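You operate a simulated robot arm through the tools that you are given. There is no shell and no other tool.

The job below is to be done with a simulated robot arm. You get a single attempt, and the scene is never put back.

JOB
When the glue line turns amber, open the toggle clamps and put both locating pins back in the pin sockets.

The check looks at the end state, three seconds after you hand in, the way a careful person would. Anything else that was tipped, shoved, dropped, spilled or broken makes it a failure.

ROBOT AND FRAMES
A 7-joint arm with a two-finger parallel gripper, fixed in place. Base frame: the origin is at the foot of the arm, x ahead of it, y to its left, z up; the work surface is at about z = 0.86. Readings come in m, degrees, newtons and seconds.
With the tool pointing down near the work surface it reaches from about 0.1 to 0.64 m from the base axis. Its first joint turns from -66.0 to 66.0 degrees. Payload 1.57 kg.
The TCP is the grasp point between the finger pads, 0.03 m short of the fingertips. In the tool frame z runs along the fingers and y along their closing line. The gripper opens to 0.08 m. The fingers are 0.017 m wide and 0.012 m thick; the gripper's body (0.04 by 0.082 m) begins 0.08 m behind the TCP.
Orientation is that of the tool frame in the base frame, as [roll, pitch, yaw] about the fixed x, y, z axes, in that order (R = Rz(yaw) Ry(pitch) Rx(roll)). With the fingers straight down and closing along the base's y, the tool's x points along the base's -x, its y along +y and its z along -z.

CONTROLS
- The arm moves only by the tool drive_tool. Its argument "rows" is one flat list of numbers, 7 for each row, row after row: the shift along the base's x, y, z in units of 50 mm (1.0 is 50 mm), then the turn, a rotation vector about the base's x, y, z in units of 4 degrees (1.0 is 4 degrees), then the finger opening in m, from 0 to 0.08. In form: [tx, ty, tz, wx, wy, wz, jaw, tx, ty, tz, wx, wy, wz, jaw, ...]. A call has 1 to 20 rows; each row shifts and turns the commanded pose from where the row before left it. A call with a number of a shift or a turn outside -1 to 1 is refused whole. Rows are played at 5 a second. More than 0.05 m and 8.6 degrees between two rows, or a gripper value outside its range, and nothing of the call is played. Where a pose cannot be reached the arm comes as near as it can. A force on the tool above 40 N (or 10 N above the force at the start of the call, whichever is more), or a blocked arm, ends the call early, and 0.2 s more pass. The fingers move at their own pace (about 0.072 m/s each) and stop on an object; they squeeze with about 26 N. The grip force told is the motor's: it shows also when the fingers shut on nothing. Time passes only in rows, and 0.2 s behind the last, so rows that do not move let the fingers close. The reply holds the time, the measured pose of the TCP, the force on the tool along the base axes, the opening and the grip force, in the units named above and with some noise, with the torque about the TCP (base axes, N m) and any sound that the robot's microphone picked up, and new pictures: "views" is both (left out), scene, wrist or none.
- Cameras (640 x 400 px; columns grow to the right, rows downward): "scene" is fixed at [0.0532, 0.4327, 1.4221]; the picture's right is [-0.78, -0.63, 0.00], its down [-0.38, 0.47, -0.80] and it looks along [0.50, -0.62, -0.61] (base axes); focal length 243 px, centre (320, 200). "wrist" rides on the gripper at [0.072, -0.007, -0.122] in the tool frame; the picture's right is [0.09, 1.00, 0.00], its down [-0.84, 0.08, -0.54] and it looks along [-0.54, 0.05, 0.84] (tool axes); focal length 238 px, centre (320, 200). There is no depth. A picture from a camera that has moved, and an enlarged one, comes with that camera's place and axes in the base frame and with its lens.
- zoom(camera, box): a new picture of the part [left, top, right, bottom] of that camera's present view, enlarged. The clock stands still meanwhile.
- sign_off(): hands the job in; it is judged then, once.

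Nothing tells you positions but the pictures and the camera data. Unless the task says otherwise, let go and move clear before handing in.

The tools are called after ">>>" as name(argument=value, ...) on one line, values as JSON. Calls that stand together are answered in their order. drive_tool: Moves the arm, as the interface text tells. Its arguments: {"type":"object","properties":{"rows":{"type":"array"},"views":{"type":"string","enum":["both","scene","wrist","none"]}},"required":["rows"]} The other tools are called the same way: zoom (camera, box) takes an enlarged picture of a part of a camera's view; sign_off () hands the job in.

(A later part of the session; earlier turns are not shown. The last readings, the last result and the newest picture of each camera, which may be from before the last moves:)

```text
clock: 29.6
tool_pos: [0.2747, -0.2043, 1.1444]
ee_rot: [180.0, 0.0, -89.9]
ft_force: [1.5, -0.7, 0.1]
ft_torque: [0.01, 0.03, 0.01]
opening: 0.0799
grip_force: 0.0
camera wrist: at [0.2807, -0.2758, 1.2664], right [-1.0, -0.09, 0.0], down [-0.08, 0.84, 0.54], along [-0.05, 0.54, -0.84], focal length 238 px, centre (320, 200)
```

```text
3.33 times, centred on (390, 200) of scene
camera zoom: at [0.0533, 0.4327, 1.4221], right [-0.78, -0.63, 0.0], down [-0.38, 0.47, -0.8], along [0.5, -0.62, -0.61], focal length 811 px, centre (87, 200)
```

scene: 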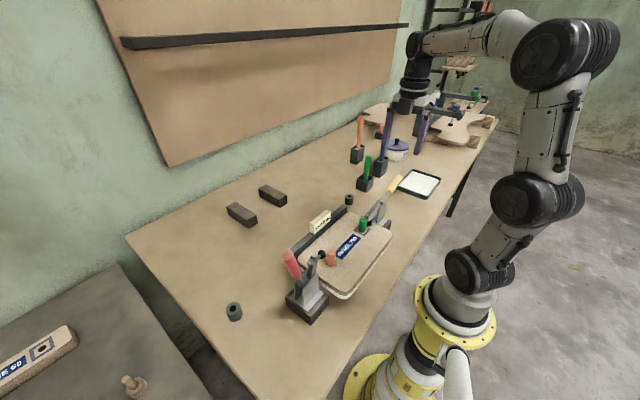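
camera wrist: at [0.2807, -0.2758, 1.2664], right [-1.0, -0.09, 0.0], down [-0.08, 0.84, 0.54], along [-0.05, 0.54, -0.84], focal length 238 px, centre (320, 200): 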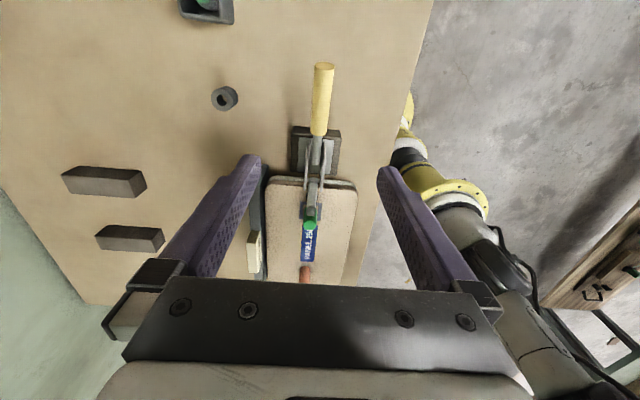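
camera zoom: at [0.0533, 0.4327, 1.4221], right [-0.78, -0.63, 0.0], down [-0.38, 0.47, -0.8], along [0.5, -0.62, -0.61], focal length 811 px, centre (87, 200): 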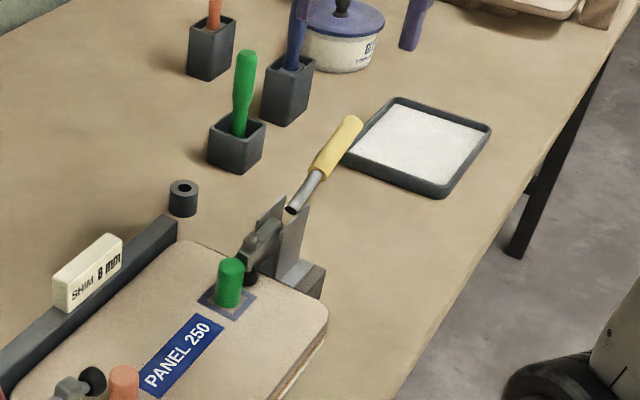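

The yellow handle runs from (0.274, -0.185, 0.98) to (0.275, -0.257, 1.00), which mirrors the red one. I'll descend to the mirrored grip point at y -0.228.

>>> drive_tool(rows=[0, -0.24, 0, 0, 0, 0, 0.08, 0, -0.24, -0.4, 0, 0, 0, 0.08, 0, 0, -0.8, 0, 0, 0, 0.08, 0, 0, -0.8, 0, 0, 0, 0.08, 0, 0, -0.6, 0, 0, 0, 0.08, 0, 0, -0.4, 0, 0, 0, 0.08, 0, 0, 0, 0, 0, 0, 0.08], views="both")

>>> zoom(camera="wrist", box=[220, 40, 420, 240])

```text
clock: 31.2
tool_pos: [0.2743, -0.23, 0.9963]
ee_rot: [-180.0, -0.1, -90.0]
ft_force: [-0.7, 0.0, 0.0]
ft_torque: [0.03, 0.02, -0.01]
opening: 0.08
grip_force: 0.1
camera wrist: at [0.2807, -0.3019, 1.1176], right [-1.0, -0.09, 0.0], down [-0.08, 0.84, 0.54], along [-0.05, 0.54, -0.84], focal length 238 px, centre (320, 200)
```

scene: 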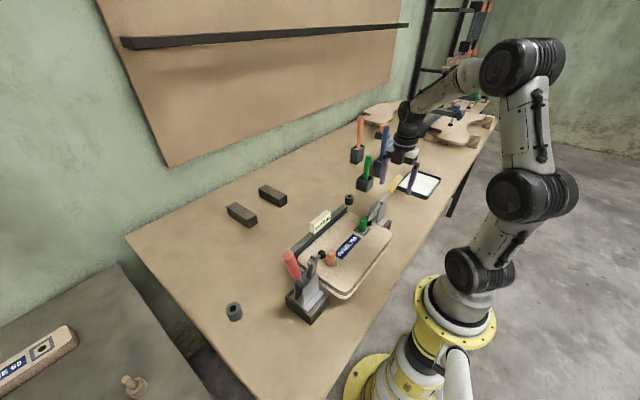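
wrist: 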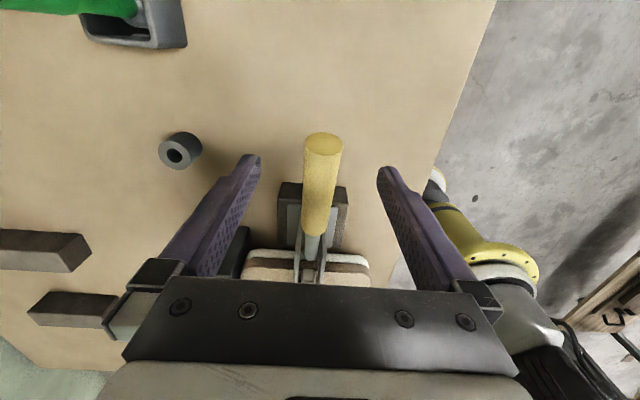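

```text
2.00 times, centred on (320, 140) of wrist
camera zoom: at [0.2807, -0.3019, 1.1176], right [-1.0, -0.09, 0.0], down [-0.08, 0.84, 0.54], along [-0.05, 0.54, -0.84], focal length 477 px, centre (320, 320)
```

zoom: 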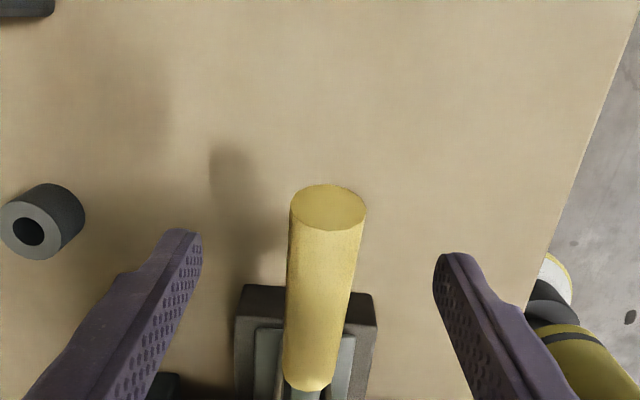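

It looks the same as the red one did. I'll grip and follow the corrected arc, mirrored.

>>> drive_tool(rows=[0, 0, 0, 0, 0, 0, 0.0, 0, 0, 0, 0, 0, 0, 0.0, 0, 0, 0, 0, 0, 0, 0.0, 0, 0, 0, 0, 0, 0, 0.0, 0, 0.066, 0.144, -1, 0, 0, 0.0, 0, 0.078, 0.14, -1, 0, 0, 0.0, 0, 0.088, 0.136, -1, 0, 0, 0.0], views="both")

>>> zoom(camera="scene", box=[320, 140, 460, 260])

```text
clock: 32.8
tool_pos: [0.275, -0.2198, 1.0179]
ee_rot: [-180.0, -12.2, -89.9]
ft_force: [1.6, -13.3, -2.2]
ft_torque: [-0.88, 0.06, 0.03]
opening: 0.0198
grip_force: 33.6
camera wrist: at [0.2812, -0.2627, 1.1522], right [-1.0, -0.09, 0.02], down [-0.08, 0.93, 0.35], along [-0.05, 0.35, -0.94], focal length 238 px, centre (320, 200)
```

scene: 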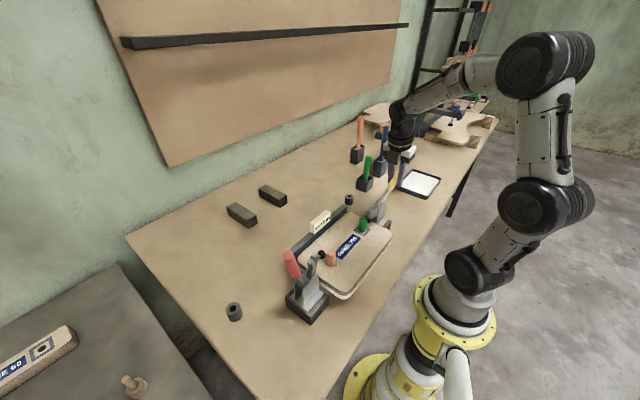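
wrist: 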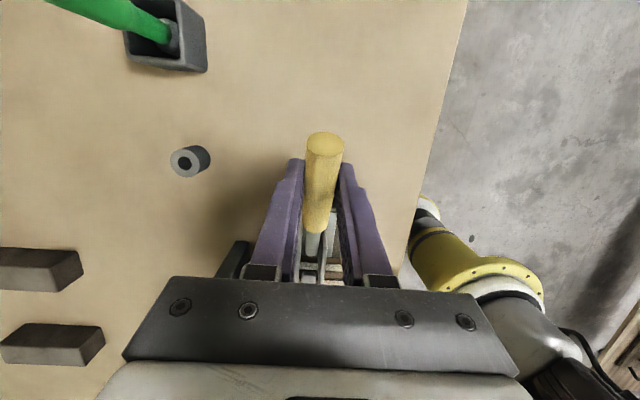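

```text
3.33 times, centred on (390, 200) of scene
camera zoom: at [0.0533, 0.4323, 1.4223], right [-0.78, -0.63, 0.0], down [-0.38, 0.47, -0.8], along [0.5, -0.62, -0.61], focal length 811 px, centre (87, 200)
```

zoom: 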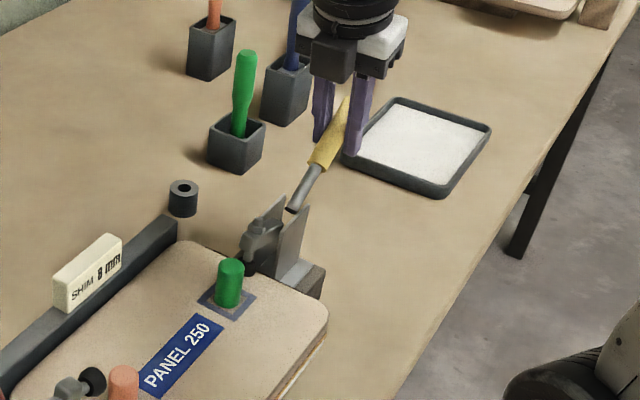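

It is moving as expected with about 9 N of drag. I'll continue with a slight outward correction.

>>> drive_tool(rows=[0, 0.08, 0.14, -1, 0, 0, 0.0, 0, 0.1, 0.122, -1, 0, 0, 0.0, 0, 0.112, 0.116, -1, 0, 0, 0.0, 0, 0.12, 0.106, -1, 0, 0, 0.0], views="scene")

>>> zoom(camera="scene", box=[320, 140, 460, 260])

```text
clock: 33.8
tool_pos: [0.2733, -0.197, 1.0397]
ee_rot: [180.0, -27.8, -89.9]
ft_force: [16.0, 0.8, -14.7]
ft_torque: [-0.63, -0.1, 0.09]
opening: 0.0194
grip_force: 33.6
```

scene: 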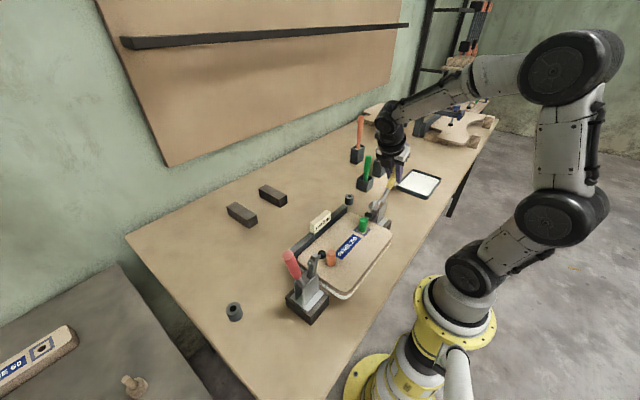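

```text
3.33 times, centred on (390, 200) of scene
camera zoom: at [0.0539, 0.4326, 1.4221], right [-0.78, -0.63, 0.0], down [-0.38, 0.47, -0.8], along [0.5, -0.62, -0.61], focal length 811 px, centre (87, 200)
```

zoom: 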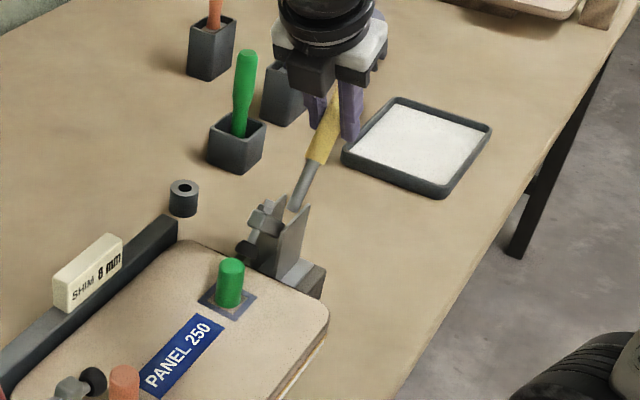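

There's an unexpected 16 N sideways force. I'll pause a moment to see whether it's transient.

>>> drive_tool(rows=[0, 0, 0, 0, 0, 0, 0.0, 0, 0, 0, 0, 0, 0, 0.0], views="wrist")

>>> zoom(camera="wrist", box=[220, 100, 420, 300])

```text
clock: 34.4
tool_pos: [0.2756, -0.197, 1.0405]
ee_rot: [-180.0, -27.9, -89.9]
ft_force: [17.4, 8.1, -18.7]
ft_torque: [-0.28, -0.09, 0.11]
opening: 0.0197
grip_force: 33.4
camera wrist: at [0.2811, -0.2031, 1.1814], right [-1.0, -0.08, 0.04], down [-0.08, 0.99, 0.09], along [-0.05, 0.08, -1.0], focal length 238 px, centre (320, 200)
```

wrist: 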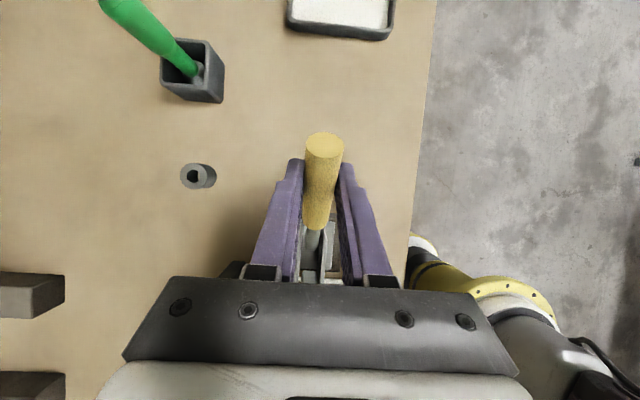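

```text
2.00 times, centred on (320, 200) of wrist
camera zoom: at [0.2811, -0.2031, 1.1814], right [-1.0, -0.08, 0.04], down [-0.08, 0.99, 0.09], along [-0.05, 0.08, -1.0], focal length 477 px, centre (320, 200)
```

zoom: 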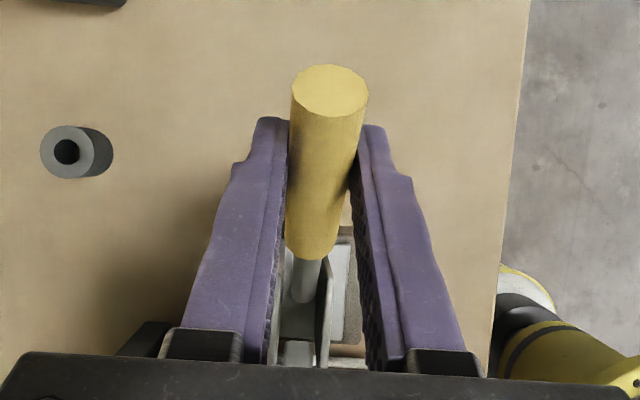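

The load persists, so I'm slightly off in x and a bit outward. I'll shift 1.5 mm in +x and slightly inward while continuing the arc.

>>> drive_tool(rows=[0.03, 0.148, 0.072, -1, 0, 0, 0.0, 0, 0.136, 0.088, -1, 0, 0, 0.0, 0, 0.14, 0.078, -1, 0, 0, 0.0], views="scene")

>>> zoom(camera="scene", box=[320, 140, 460, 260])

```text
clock: 35.2
tool_pos: [0.2749, -0.1745, 1.0518]
ee_rot: [179.8, -40.0, -89.9]
ft_force: [1.0, -2.8, -18.1]
ft_torque: [-0.75, 0.01, 0.03]
opening: 0.0194
grip_force: 33.6
```

scene: 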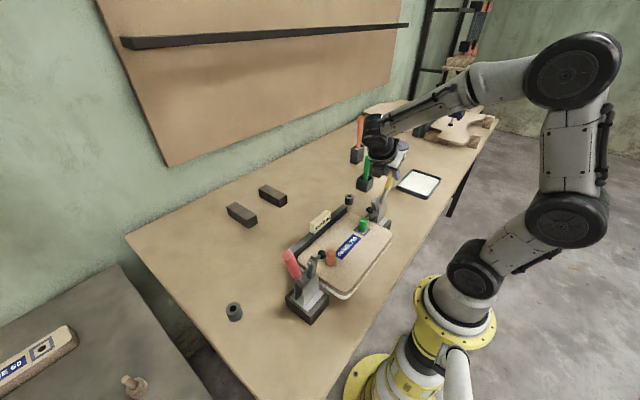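

```text
3.33 times, centred on (390, 200) of scene
camera zoom: at [0.0534, 0.4325, 1.4222], right [-0.78, -0.63, 0.0], down [-0.38, 0.47, -0.8], along [0.5, -0.62, -0.61], focal length 811 px, centre (87, 200)
```

zoom: 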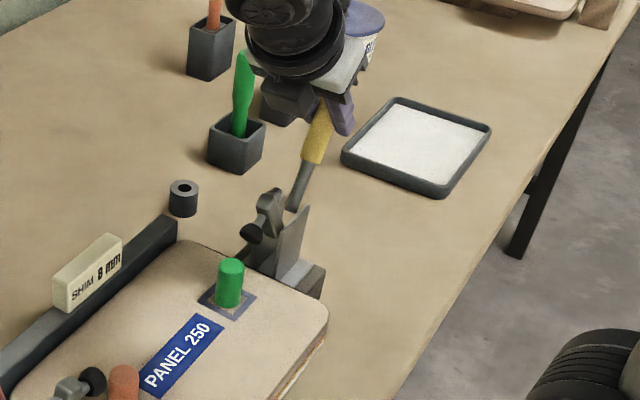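

The side load is gone. I'll continue to the open stop.

>>> drive_tool(rows=[0, 0.15, 0.055, -1, 0, 0, 0.0, 0, 0.15, 0.05, -1, 0, 0, 0.0, 0, 0.152, 0.042, -1, 0, 0, 0.0, 0, 0.152, 0.034, -1, 0, 0, 0.0], views="scene")

>>> zoom(camera="scene", box=[320, 140, 460, 260])

```text
clock: 36.2
tool_pos: [0.2753, -0.1466, 1.062]
ee_rot: [179.8, -56.2, -90.0]
ft_force: [-13.1, -27.7, -10.4]
ft_torque: [0.09, 0.06, -0.12]
opening: 0.0197
grip_force: 33.1
```

scene: 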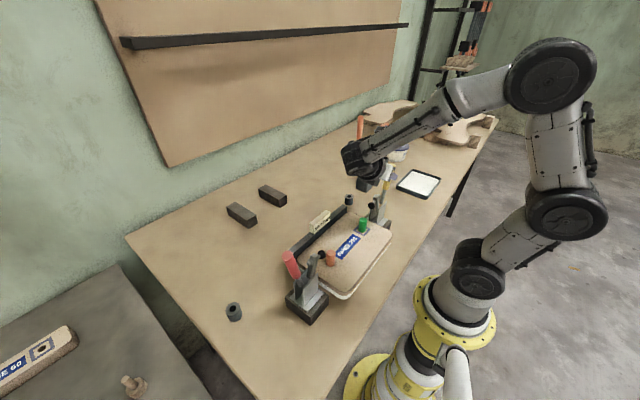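

```text
3.33 times, centred on (390, 200) of scene
camera zoom: at [0.0529, 0.4317, 1.4225], right [-0.78, -0.63, 0.0], down [-0.38, 0.47, -0.8], along [0.5, -0.62, -0.61], focal length 811 px, centre (87, 200)
```

zoom: 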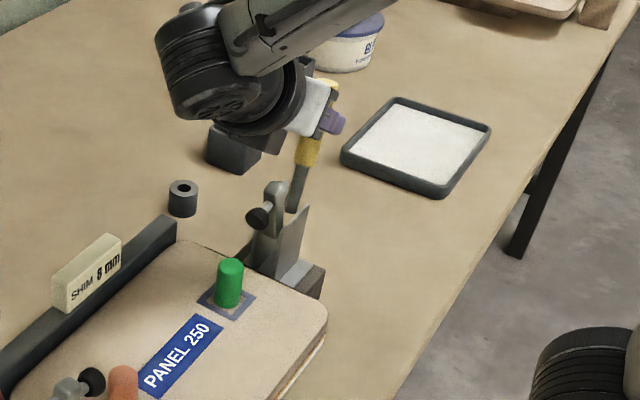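

The yellow clamp has reached its stop, with the same 28 N as on the red one. I'll ease back, release, and check it stays open.

>>> drive_tool(rows=[-0.02, -0.06, -0.02, 0, 0, 0, 0.0, 0, 0, 0, 0, 0, 0, 0.04, 0, 0, 0, 0, 0, 0, 0.06], views="wrist")

>>> drive_tool(rows=[0, 0.66, 0.45, 0, 0, 0, 0.08, 0, 0.66, 0.45, 0, 0, 0, 0.08, 0, 0.66, 0.5, 0, 0, 0, 0.08, 0, 0, 0.2, 1, 0, 0, 0.08, 0, 0, 0.2, 1, 0, 0, 0.08, 0, 0, 0.2, 1, 0, 0, 0.08, 0, 0, 0.2, 1, 0, 0, 0.08, 0, 0, 0.1, 1, 0, 0, 0.08, 0, 0, 0.1, 1, 0, 0, 0.08, 0, 0, 0.1, 1, 0, 0, 0.08, 0, 0, 0, 1, 0, 0, 0.08, 0, 0, 0, 1, 0, 0, 0.08, 0, 0, 0, 1, 0, 0, 0.08, 0, 0, 0, 1, 0, 0, 0.08, 0, 0, 0, 1, 0, 0, 0.08, 0, 0, 0, 1, 0, 0, 0.08, 0, 0, 0, 1, 0, 0, 0.08], views="both")

>>> zoom(camera="wrist", box=[220, 0, 420, 250])

>>> zoom(camera="scene", box=[280, 170, 440, 310])

```text
clock: 37.0
tool_pos: [0.2764, -0.1481, 1.0612]
ee_rot: [-179.8, -56.0, -89.9]
ft_force: [0.7, 0.1, 0.2]
ft_torque: [0.02, -0.01, 0.01]
opening: 0.06
grip_force: 0.0
camera wrist: at [0.2823, -0.0865, 1.1885], right [-1.0, -0.05, 0.07], down [-0.08, 0.92, -0.39], along [-0.05, -0.39, -0.92], focal length 238 px, centre (320, 200)
```

wrist: 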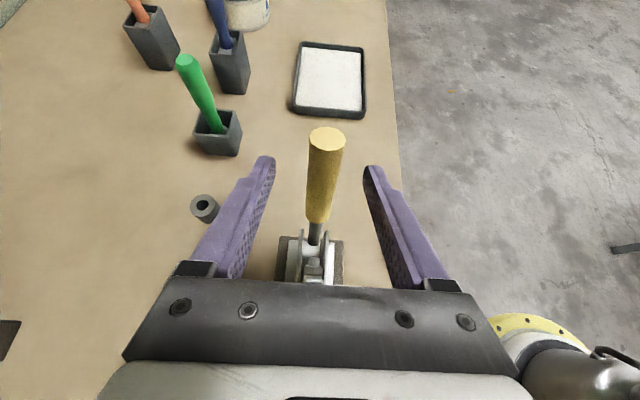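

```text
clock: 40.6
tool_pos: [0.2746, -0.0491, 1.1874]
ee_rot: [-180.0, 0.0, -90.0]
ft_force: [-0.9, 0.4, 0.4]
ft_torque: [-0.01, 0.02, 0.02]
opening: 0.08
grip_force: 0.0
camera wrist: at [0.2815, -0.1211, 1.3081], right [-1.0, -0.09, 0.0], down [-0.08, 0.84, 0.54], along [-0.05, 0.54, -0.84], focal length 238 px, centre (320, 200)
```

scene: 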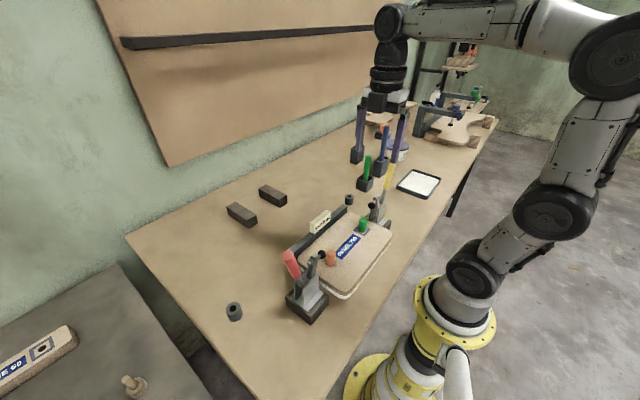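
wrist: 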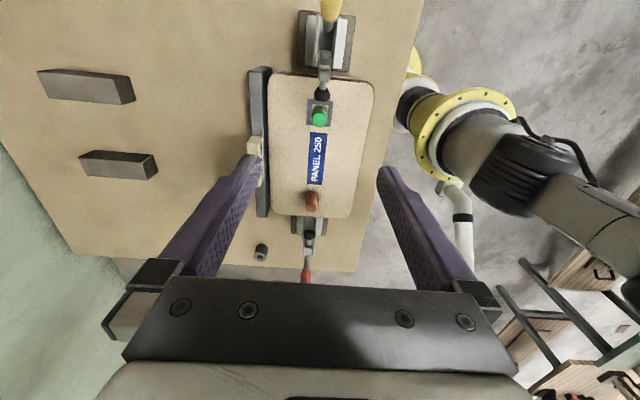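

```text
1.60 times, centred on (320, 125) of wrist
camera zoom: at [0.2815, -0.1211, 1.3081], right [-1.0, -0.09, 0.0], down [-0.08, 0.84, 0.54], along [-0.05, 0.54, -0.84], focal length 381 px, centre (320, 320)
```

zoom: 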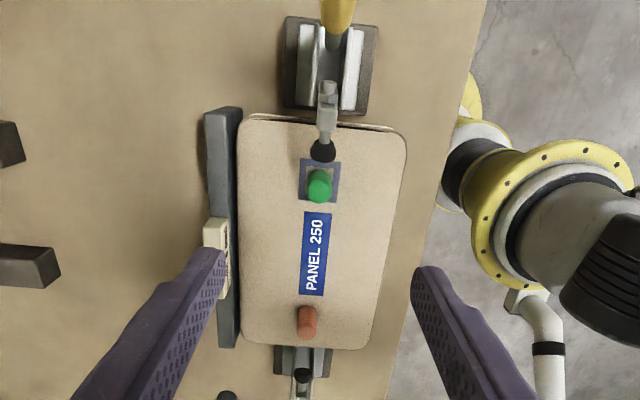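

```text
2.86 times, centred on (360, 240) of scene
camera zoom: at [0.0532, 0.4327, 1.4221], right [-0.78, -0.63, 0.0], down [-0.38, 0.47, -0.8], along [0.5, -0.62, -0.61], focal length 695 px, centre (206, 86)
```

zoom: 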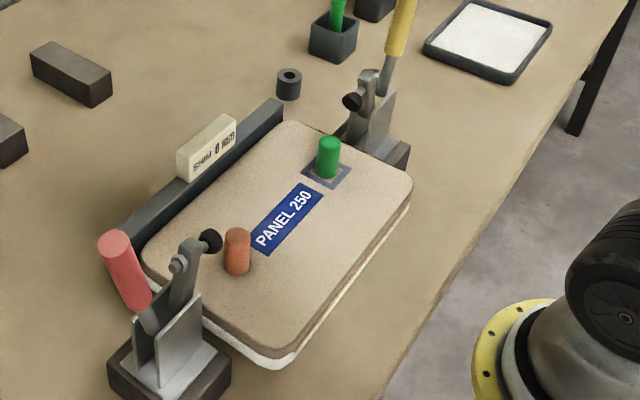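

Both clamps are open and holding. Next is the orange pin: I'll move above it, keeping the fingers closing along x and the camera on the side away from the clamp, for precise measurement.

>>> drive_tool(rows=[0, 0.7, 0, 0, 0, 0, 0.08, 0, 0.7, 0, 0, 0, 0, 0.08, 0, 0.7, -0.3, 0, 0, 0, 0.08, 0, 0.7, -0.5, 0, 0, 0, 0.08, 0, 0.68, -0.7, 0, 0, 0, 0.08, 0, 0, -0.7, 0, 0, 0, 0.08, 0, 0, -0.3, 0, 0, 0, 0.08, 0, 0, 0, 0, 0, 0, 0.08], views="both")

>>> zoom(camera="wrist", box=[240, 60, 400, 260])

>>> zoom(camera="scene", box=[280, 220, 360, 280])

```text
clock: 42.4
tool_pos: [0.2768, 0.1249, 1.0621]
ee_rot: [179.9, 0.0, -89.9]
ft_force: [0.3, -0.5, 0.1]
ft_torque: [0.0, 0.02, -0.01]
opening: 0.0803
grip_force: 0.1
camera wrist: at [0.2816, 0.0539, 1.1824], right [-1.0, -0.09, 0.0], down [-0.08, 0.84, 0.54], along [-0.05, 0.54, -0.84], focal length 238 px, centre (320, 200)
```

scene: 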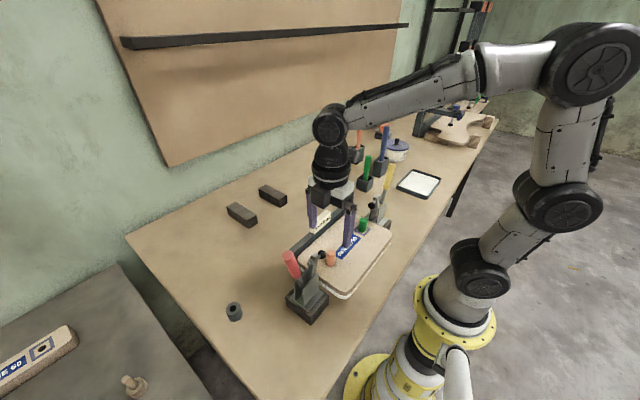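
wrist: 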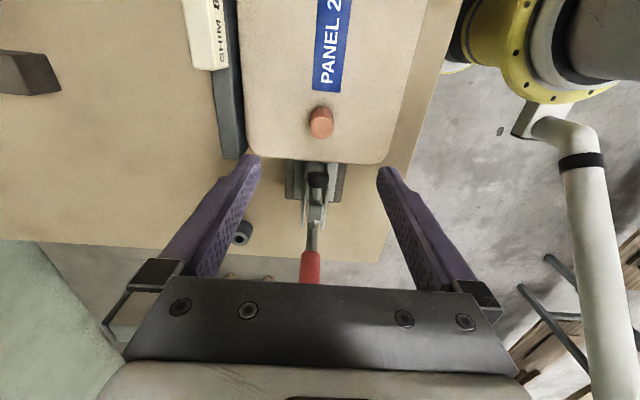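

```text
2.00 times, centred on (320, 160) of wrist
camera zoom: at [0.2816, 0.0539, 1.1824], right [-1.0, -0.09, 0.0], down [-0.08, 0.84, 0.54], along [-0.05, 0.54, -0.84], focal length 477 px, centre (320, 280)
```

zoom: 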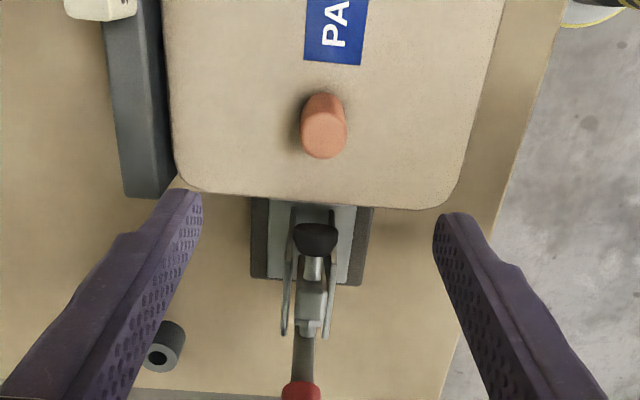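

```text
6.67 times, centred on (320, 250) of scene
camera zoom: at [0.0532, 0.4327, 1.4221], right [-0.78, -0.63, 0.0], down [-0.38, 0.47, -0.8], along [0.5, -0.62, -0.61], focal length 1622 px, centre (320, -133)
```

zoom: 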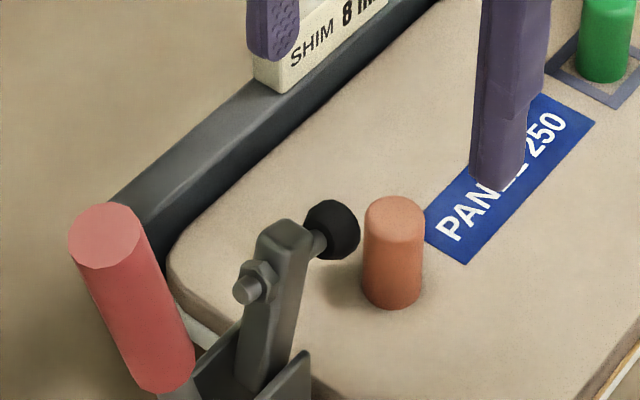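

The orange pin head spans z ≈ 0.92 to 0.965 and is centred near (0.2745, 0.116). I'll step down to just above it and re-measure before straddling it.

>>> drive_tool(rows=[0, -0.08, -0.4, 0, 0, 0, 0.08, 0, -0.08, -0.4, 0, 0, 0, 0.08, 0, 0, -0.2, 0, 0, 0, 0.08, 0, 0, 0, 0, 0, 0, 0.08], views="both")

>>> zoom(camera="wrist", box=[240, 60, 400, 260])

>>> zoom(camera="scene", box=[280, 220, 360, 280])

```text
clock: 43.4
tool_pos: [0.2735, 0.1171, 1.0111]
ee_rot: [180.0, -0.1, -90.0]
ft_force: [-0.3, 0.1, 0.4]
ft_torque: [0.0, -0.02, -0.02]
opening: 0.08
grip_force: 0.0
camera wrist: at [0.2802, 0.0453, 1.1325], right [-1.0, -0.09, 0.0], down [-0.08, 0.84, 0.54], along [-0.05, 0.54, -0.84], focal length 238 px, centre (320, 200)
```

scene: 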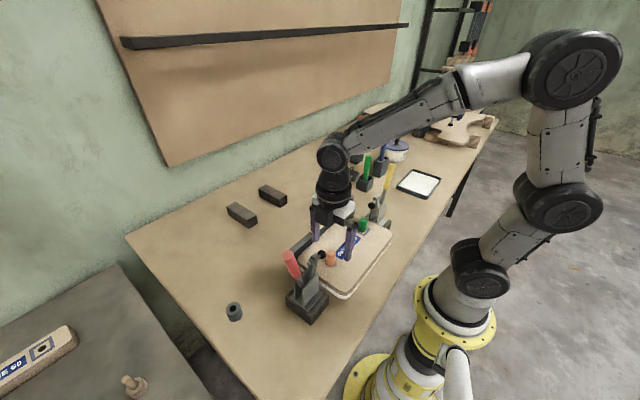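
wrist: 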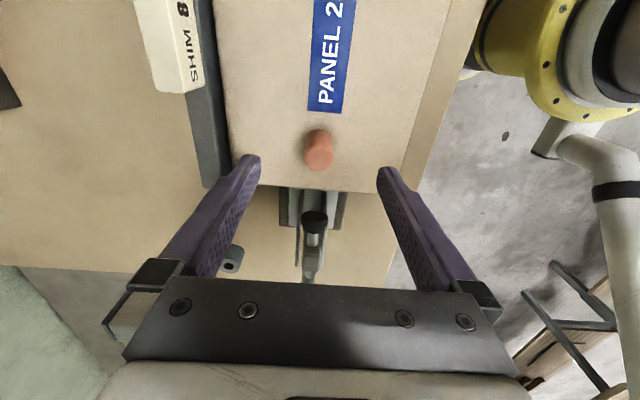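

```text
2.00 times, centred on (320, 160) of wrist
camera zoom: at [0.2802, 0.0453, 1.1325], right [-1.0, -0.09, 0.0], down [-0.08, 0.84, 0.54], along [-0.05, 0.54, -0.84], focal length 477 px, centre (320, 280)
```

zoom: 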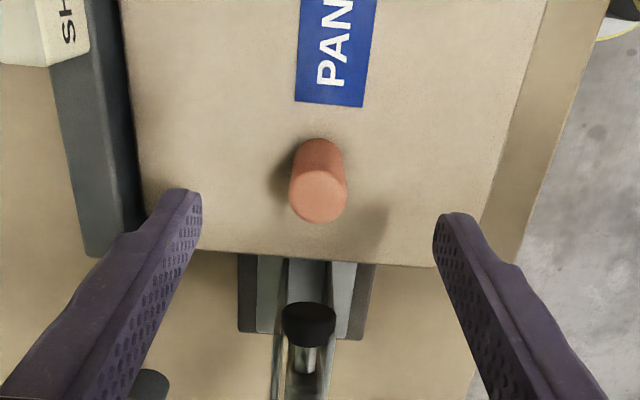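

```text
6.67 times, centred on (320, 250) of scene
camera zoom: at [0.0533, 0.4327, 1.4221], right [-0.78, -0.63, 0.0], down [-0.38, 0.47, -0.8], along [0.5, -0.62, -0.61], focal length 1622 px, centre (320, -133)
```

zoom: 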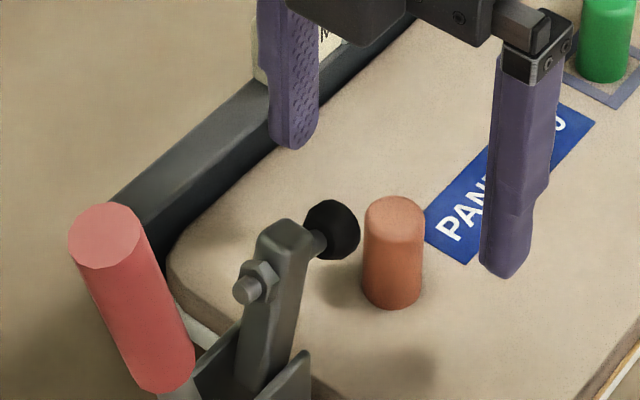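

The pin is centred between the fingers at y ≈ 0.1165. I'll descend so the tips sit just above the panel surface, then close gently.

>>> drive_tool(rows=[0, 0, -0.4, 0, 0, 0, 0.08, 0, 0, -0.3, 0, 0, 0, 0.08, 0, 0, -0.2, 0, 0, 0, 0.08, 0, 0, 0, 0, 0, 0, 0.08], views="both")

>>> zoom(camera="wrist", box=[240, 60, 400, 260])

>>> zoom(camera="scene", box=[280, 200, 380, 280])

```text
clock: 44.4
tool_pos: [0.2758, 0.1183, 0.9654]
ee_rot: [179.9, 0.0, -90.0]
ft_force: [1.0, -0.1, 0.4]
ft_torque: [0.01, 0.0, -0.03]
opening: 0.08
grip_force: 0.0
camera wrist: at [0.2811, 0.0454, 1.0873], right [-1.0, -0.09, 0.0], down [-0.08, 0.84, 0.54], along [-0.05, 0.54, -0.84], focal length 238 px, centre (320, 200)
```

scene: 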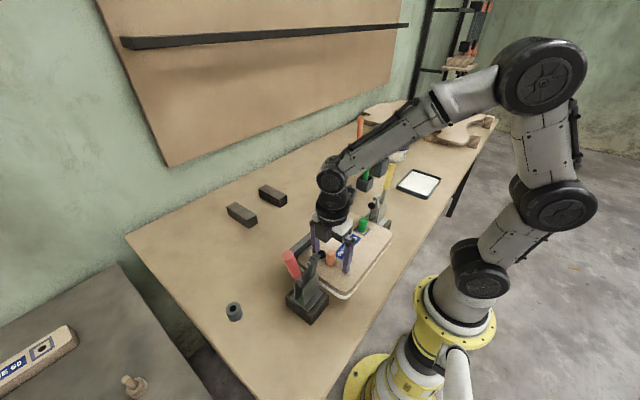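
wrist: 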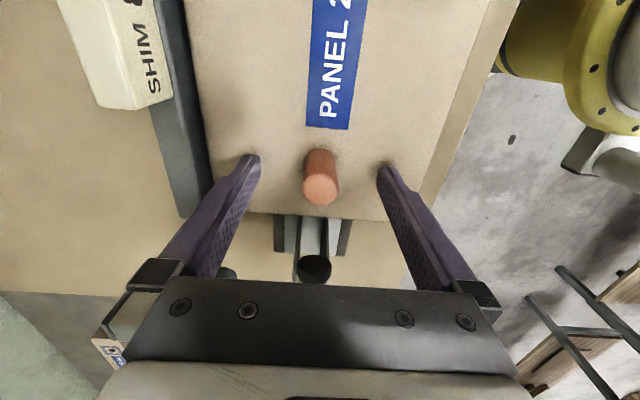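

```text
2.00 times, centred on (320, 160) of wrist
camera zoom: at [0.2811, 0.0454, 1.0873], right [-1.0, -0.09, 0.0], down [-0.08, 0.84, 0.54], along [-0.05, 0.54, -0.84], focal length 477 px, centre (320, 280)
```

zoom: 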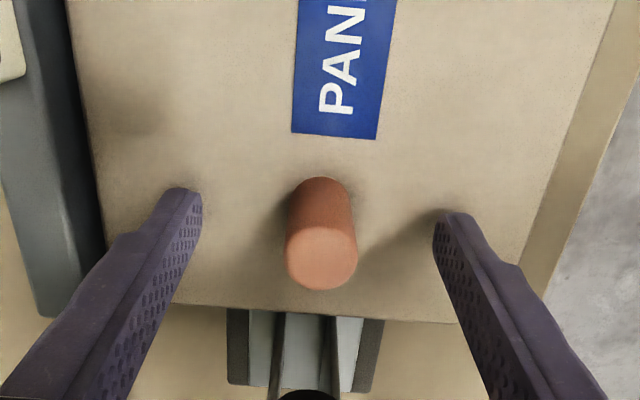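

```text
5.00 times, centred on (330, 240) of scene
camera zoom: at [0.0533, 0.4327, 1.4221], right [-0.78, -0.63, 0.0], down [-0.38, 0.47, -0.8], along [0.5, -0.62, -0.61], focal length 1216 px, centre (270, 0)
```

zoom: 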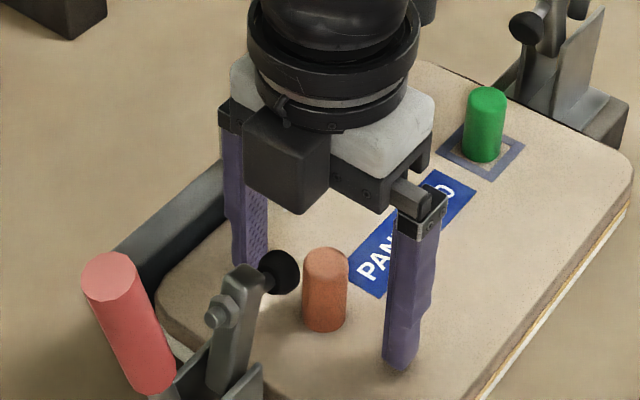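

The pin looks about 1 mm toward -x from the finger midline. I'll nudge by that much and close.

>>> drive_tool(rows=[-0.02, -0.02, 0, 0, 0, 0, 0.06, 0, 0, 0, 0, 0, 0, 0.04, 0, 0, 0, 0, 0, 0, 0.027, 0, 0, 0, 0, 0, 0, 0.024], views="wrist")

>>> zoom(camera="wrist", box=[240, 100, 400, 260])

```text
clock: 45.4
tool_pos: [0.2752, 0.1154, 0.9649]
ee_rot: [180.0, 0.0, -90.0]
ft_force: [-0.3, 0.0, -0.7]
ft_torque: [0.02, 0.02, -0.01]
opening: 0.0241
grip_force: 0.2
camera wrist: at [0.2801, 0.0443, 1.0874], right [-1.0, -0.09, 0.0], down [-0.08, 0.84, 0.54], along [-0.05, 0.54, -0.84], focal length 238 px, centre (320, 200)
```

wrist: 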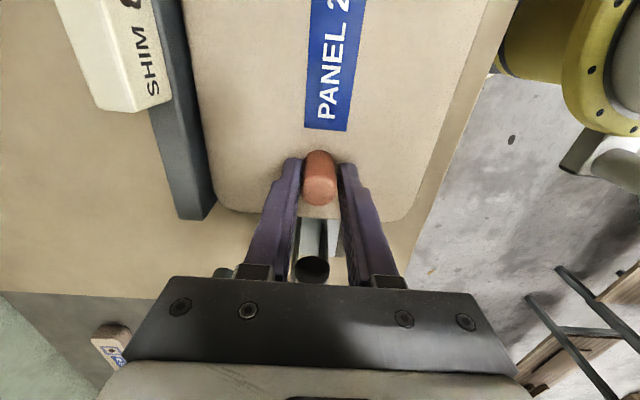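

```text
2.50 times, centred on (320, 180) of wrist
camera zoom: at [0.2801, 0.0443, 1.0874], right [-1.0, -0.09, 0.0], down [-0.08, 0.84, 0.54], along [-0.05, 0.54, -0.84], focal length 596 px, centre (320, 250)
```

zoom: 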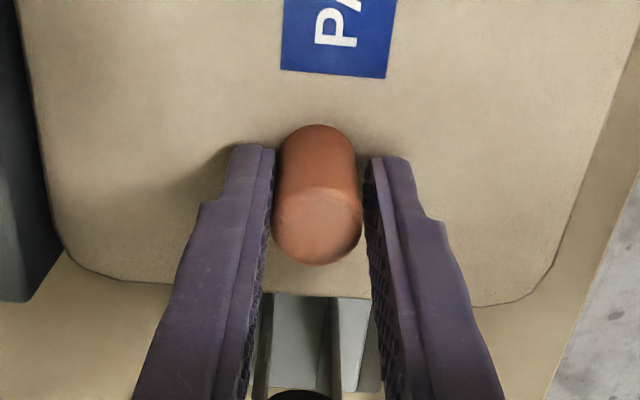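

The pin is nearly centred with about a millimetre of gap per side. Now I'll close fully.

>>> drive_tool(rows=[0.012, 0, 0, 0, 0, 0, 0.021, 0, 0, 0, 0, 0, 0, 0.015, 0, 0, 0, 0, 0, 0, 0.0, 0, 0, 0, 0, 0, 0, 0.0], views="wrist")

>>> drive_tool(rows=[0, 0, 0.1, 0, 0, 0, 0.0, 0, 0, 0.2, 0, 0, 0, 0.0, 0, 0, 0.2, 0, 0, 0, 0.0, 0, 0, 0, 0, 0, 0, 0.0], views="both")

>>> zoom(camera="scene", box=[280, 200, 380, 280])

```text
clock: 46.4
tool_pos: [0.275, 0.1172, 0.9663]
ee_rot: [-179.9, 0.0, -89.9]
ft_force: [-0.4, 1.2, 6.4]
ft_torque: [0.01, 0.02, 0.02]
opening: 0.0196
grip_force: 26.6
camera wrist: at [0.2816, 0.0445, 1.0881], right [-1.0, -0.09, 0.0], down [-0.08, 0.84, 0.54], along [-0.05, 0.54, -0.84], focal length 238 px, centre (320, 200)
```

wrist: 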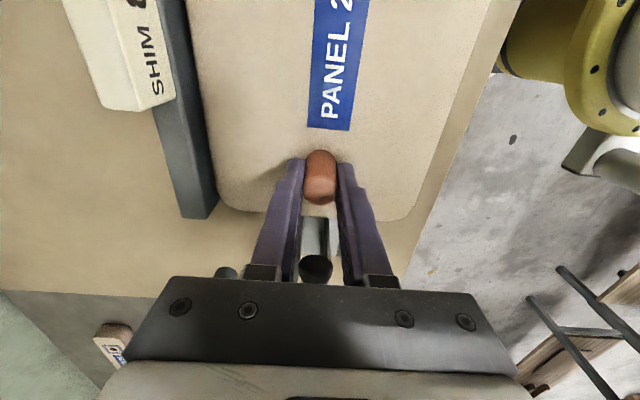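

```text
clock: 47.4
tool_pos: [0.2754, 0.1168, 0.9899]
ee_rot: [-179.9, 0.0, -89.9]
ft_force: [-0.2, -0.3, -0.8]
ft_torque: [0.03, -0.01, 0.01]
opening: 0.0199
grip_force: 26.1
camera wrist: at [0.2813, 0.0445, 1.1125], right [-1.0, -0.09, 0.0], down [-0.08, 0.84, 0.54], along [-0.05, 0.54, -0.84], focal length 238 px, centre (320, 200)
```

scene: 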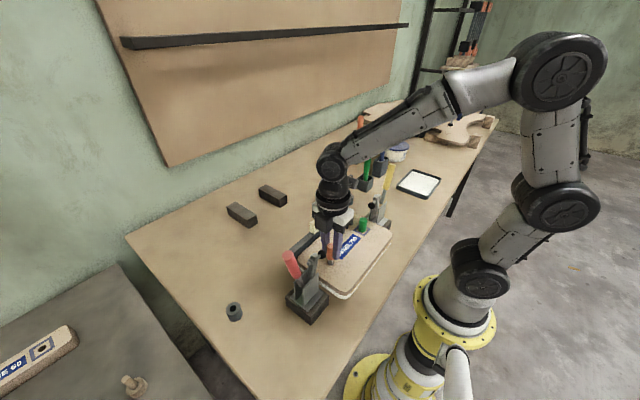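
wrist: 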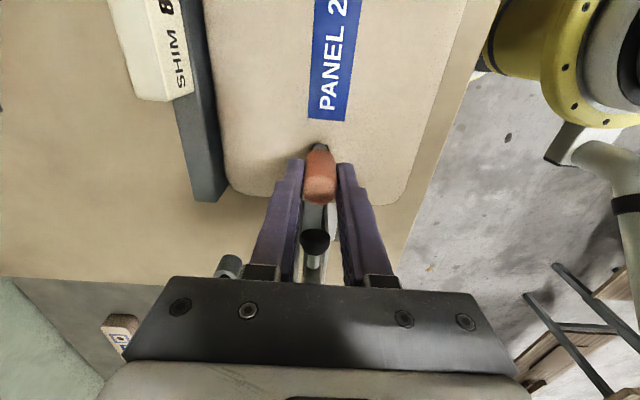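

```text
5.00 times, centred on (330, 240) of scene
camera zoom: at [0.0533, 0.4327, 1.4221], right [-0.78, -0.63, 0.0], down [-0.38, 0.47, -0.8], along [0.5, -0.62, -0.61], focal length 1216 px, centre (270, 0)
```

zoom: 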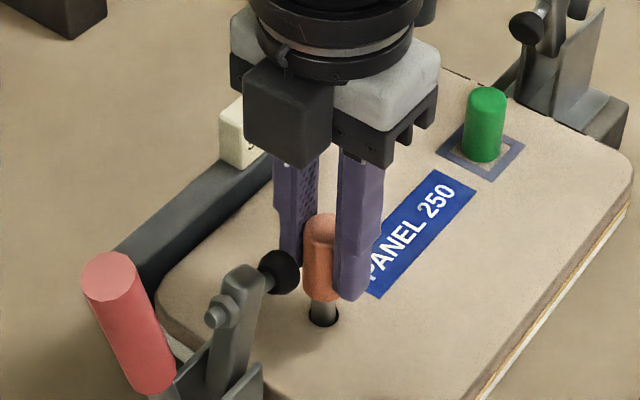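

The pin is sliding out cleanly with a steel shank below. I'll keep lifting straight up and look.

>>> drive_tool(rows=[0, 0, 0.3, 0, 0, 0, 0.0, 0, 0, 0.4, 0, 0, 0, 0.0, 0, 0, 0.5, 0, 0, 0, 0.0, 0, 0, 0.6, 0, 0, 0, 0.0, 0, 0, 0, 0, 0, 0, 0.0], views="both")

>>> zoom(camera="scene", box=[280, 180, 380, 280])

>>> zoom(camera="wrist", box=[240, 60, 400, 260])

```text
clock: 48.6
tool_pos: [0.2748, 0.1164, 1.0798]
ee_rot: [180.0, 0.1, -89.9]
ft_force: [0.3, 0.0, -0.9]
ft_torque: [0.0, -0.02, -0.01]
opening: 0.0203
grip_force: 26.2
camera wrist: at [0.2811, 0.0448, 1.2015], right [-1.0, -0.09, 0.0], down [-0.08, 0.84, 0.54], along [-0.05, 0.54, -0.84], focal length 238 px, centre (320, 200)
```

scene: 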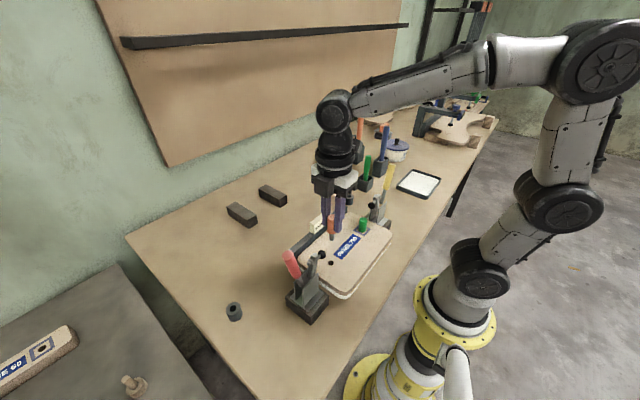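
wrist: 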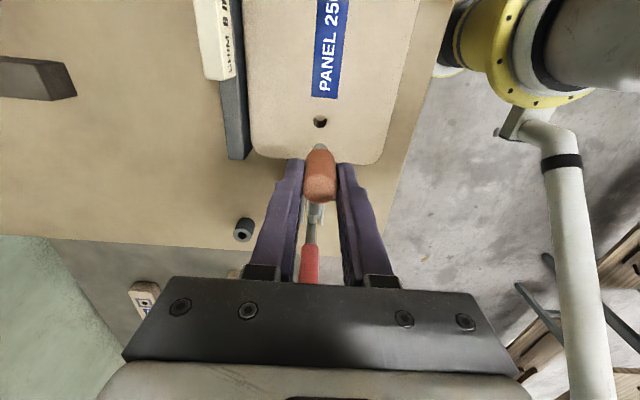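

```text
4.00 times, centred on (330, 230) of scene
camera zoom: at [0.0532, 0.4327, 1.4221], right [-0.78, -0.63, 0.0], down [-0.38, 0.47, -0.8], along [0.5, -0.62, -0.61], focal length 973 px, centre (280, 80)
```

zoom: 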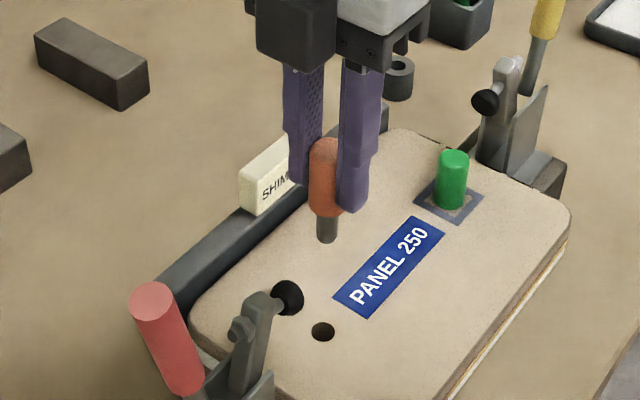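

```text
2.00 times, centred on (320, 160) of wrist
camera zoom: at [0.2811, 0.0448, 1.2015], right [-1.0, -0.09, 0.0], down [-0.08, 0.84, 0.54], along [-0.05, 0.54, -0.84], focal length 477 px, centre (320, 280)
```

zoom: 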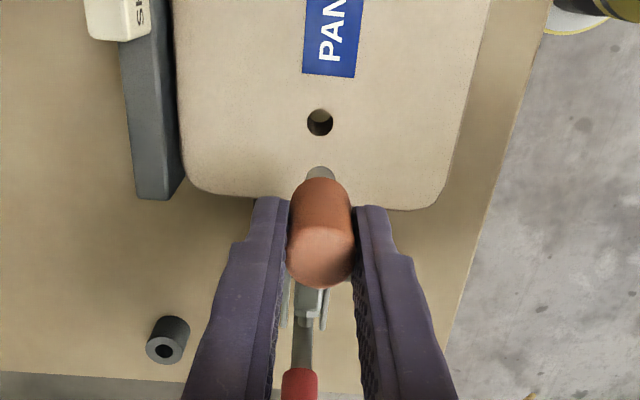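

The orange pin is out; the panel top is at z ≈ 0.923, so the shank tip is about 0.063 below the TCP. I'll carry it up and over to the socket near (0.39, 0.332).

>>> drive_tool(rows=[0, 0, 0.6, 0, 0, 0, 0.0, 0.56, 0, 0.4, 0, 0, 0, 0.0, 0.56, 0, 0, 0, 0, 0, 0.0, 0.56, 0.3, 0, 0, 0, 0, 0.0, 0.56, 0.6, 0, 0, 0, 0, 0.0, 0, 0.8, 0, 0, 0, 0, 0.0, 0, 0.8, 0, 0, 0, 0, 0.0, 0, 0.8, 0, 0, 0, 0, 0.0, 0, 0.8, 0, 0, 0, 0, 0.0, 0, 0, -0.5, 0, 0, 0, 0.0, 0, 0, -0.5, 0, 0, 0, 0.0, 0, 0, 0, 0, 0, 0, 0.0], views="both")

>>> zoom(camera="wrist", box=[240, 60, 400, 260])

>>> zoom(camera="scene", box=[190, 230, 290, 330])

```text
clock: 51.2
tool_pos: [0.386, 0.3205, 1.0828]
ee_rot: [179.9, -0.1, -90.0]
ft_force: [-1.2, 0.6, -0.6]
ft_torque: [-0.01, 0.01, 0.01]
opening: 0.02
grip_force: 26.0
camera wrist: at [0.3922, 0.249, 1.2036], right [-1.0, -0.09, 0.0], down [-0.08, 0.84, 0.54], along [-0.05, 0.54, -0.84], focal length 238 px, centre (320, 200)
```

scene: 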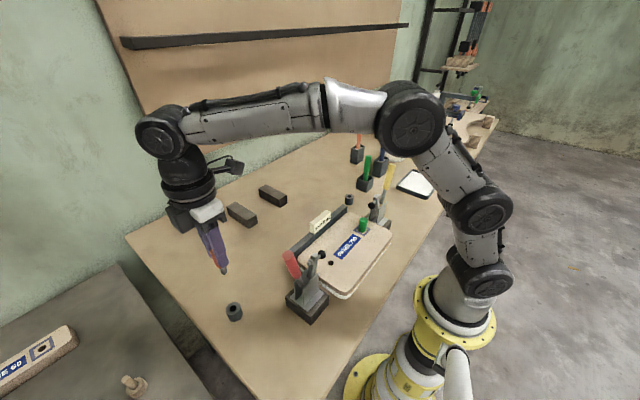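
wrist: 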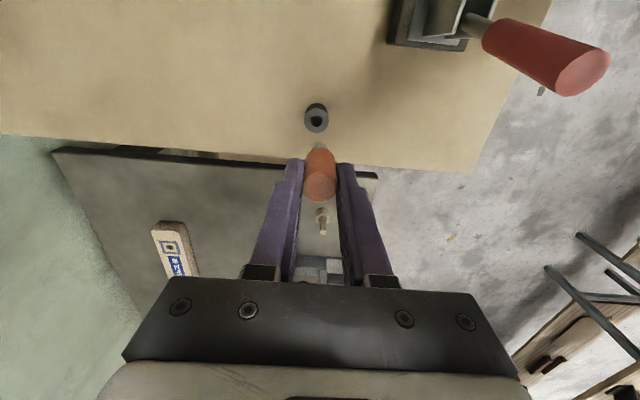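

```text
2.00 times, centred on (320, 160) of wrist
camera zoom: at [0.3922, 0.249, 1.2036], right [-1.0, -0.09, 0.0], down [-0.08, 0.84, 0.54], along [-0.05, 0.54, -0.84], focal length 477 px, centre (320, 280)
```

zoom: 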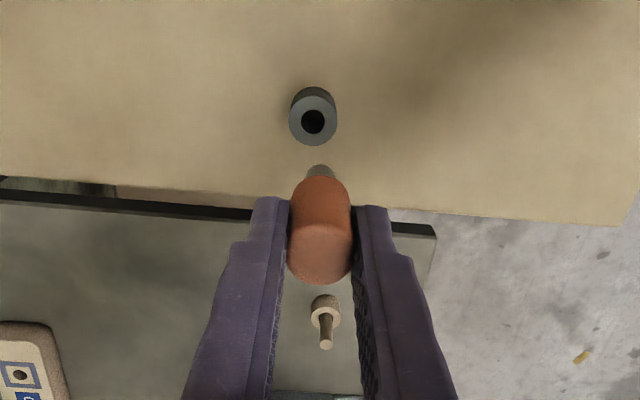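

```text
4.00 times, centred on (240, 280) of scene
camera zoom: at [0.0532, 0.4327, 1.4221], right [-0.78, -0.63, 0.0], down [-0.38, 0.47, -0.8], along [0.5, -0.62, -0.61], focal length 973 px, centre (640, -120)
```

zoom: 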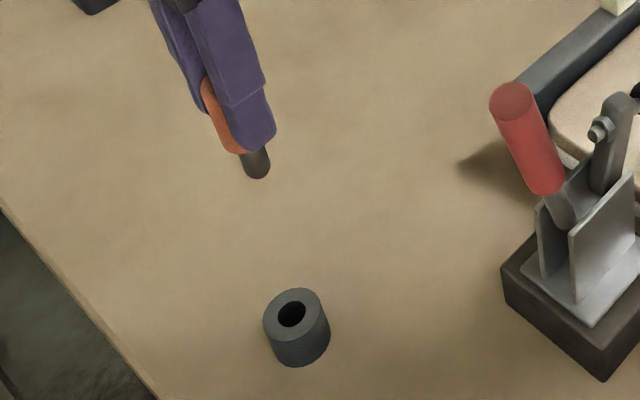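

The socket hole reads as (0.390, 0.331) with its top at z ≈ 0.884, which is about +4 mm in x and +10 mm in y from the tool. I'll shift, drop partway, and re-measure.

>>> drive_tool(rows=[0.08, 0.21, -0.4, 0, 0, 0, 0.0, 0, 0, -0.6, 0, 0, 0, 0.0, 0, 0, -0.5, 0, 0, 0, 0.0, 0, 0, -0.4, 0, 0, 0, 0.0, 0, 0, 0, 0, 0, 0, 0.0, 0, 0, 0, 0, 0, 0, 0.0], views="both")

>>> zoom(camera="wrist", box=[270, 100, 370, 220])

>>> zoom(camera="scene", box=[210, 270, 260, 330])

```text
clock: 52.6
tool_pos: [0.3894, 0.3325, 0.986]
ee_rot: [179.9, 0.1, -90.0]
ft_force: [-0.2, 0.5, -1.1]
ft_torque: [0.0, -0.03, 0.0]
opening: 0.02
grip_force: 25.8
camera wrist: at [0.3956, 0.2598, 1.1076], right [-1.0, -0.09, 0.0], down [-0.08, 0.84, 0.54], along [-0.05, 0.54, -0.84], focal length 238 px, centre (320, 200)
```

scene: 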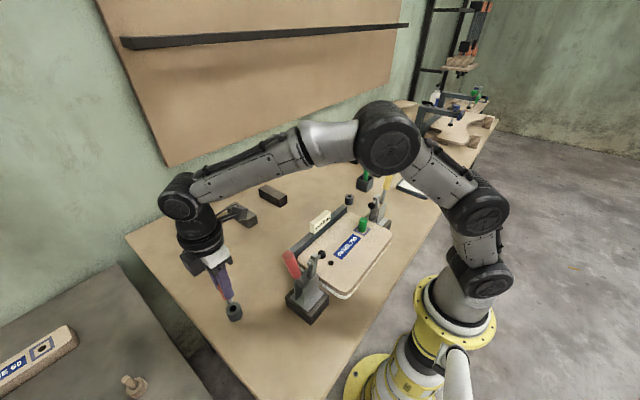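
wrist: 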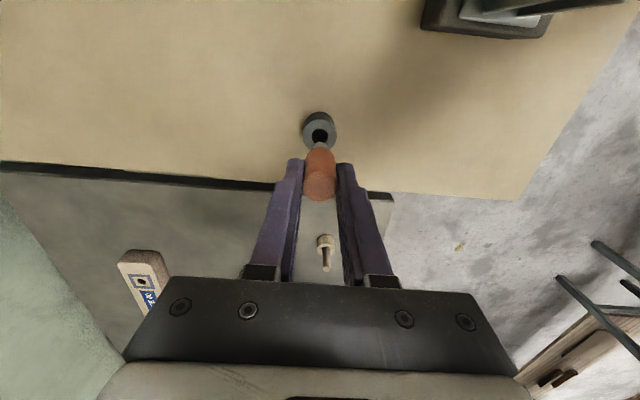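

```text
3.33 times, centred on (320, 160) of wrist
camera zoom: at [0.3956, 0.2598, 1.1076], right [-1.0, -0.09, 0.0], down [-0.08, 0.84, 0.54], along [-0.05, 0.54, -0.84], focal length 794 px, centre (320, 333)
```

zoom: 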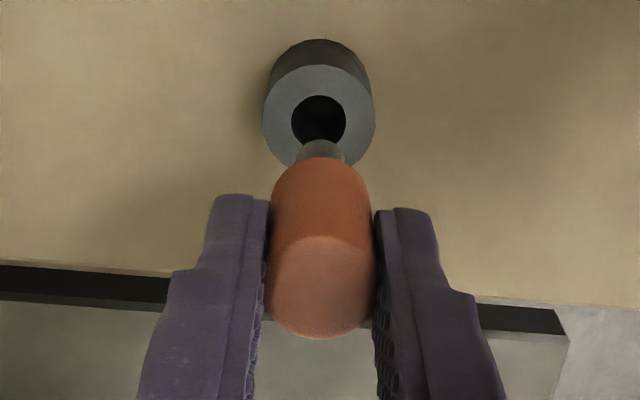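

```text
6.67 times, centred on (235, 300) of scene
camera zoom: at [0.0533, 0.4327, 1.4221], right [-0.78, -0.63, 0.0], down [-0.38, 0.47, -0.8], along [0.5, -0.62, -0.61], focal length 1622 px, centre (887, -467)
```

zoom: 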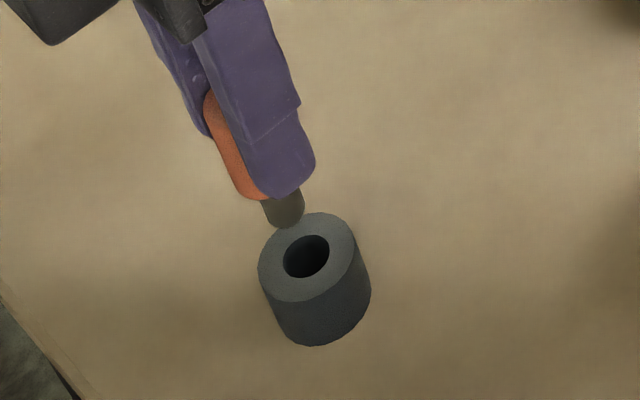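

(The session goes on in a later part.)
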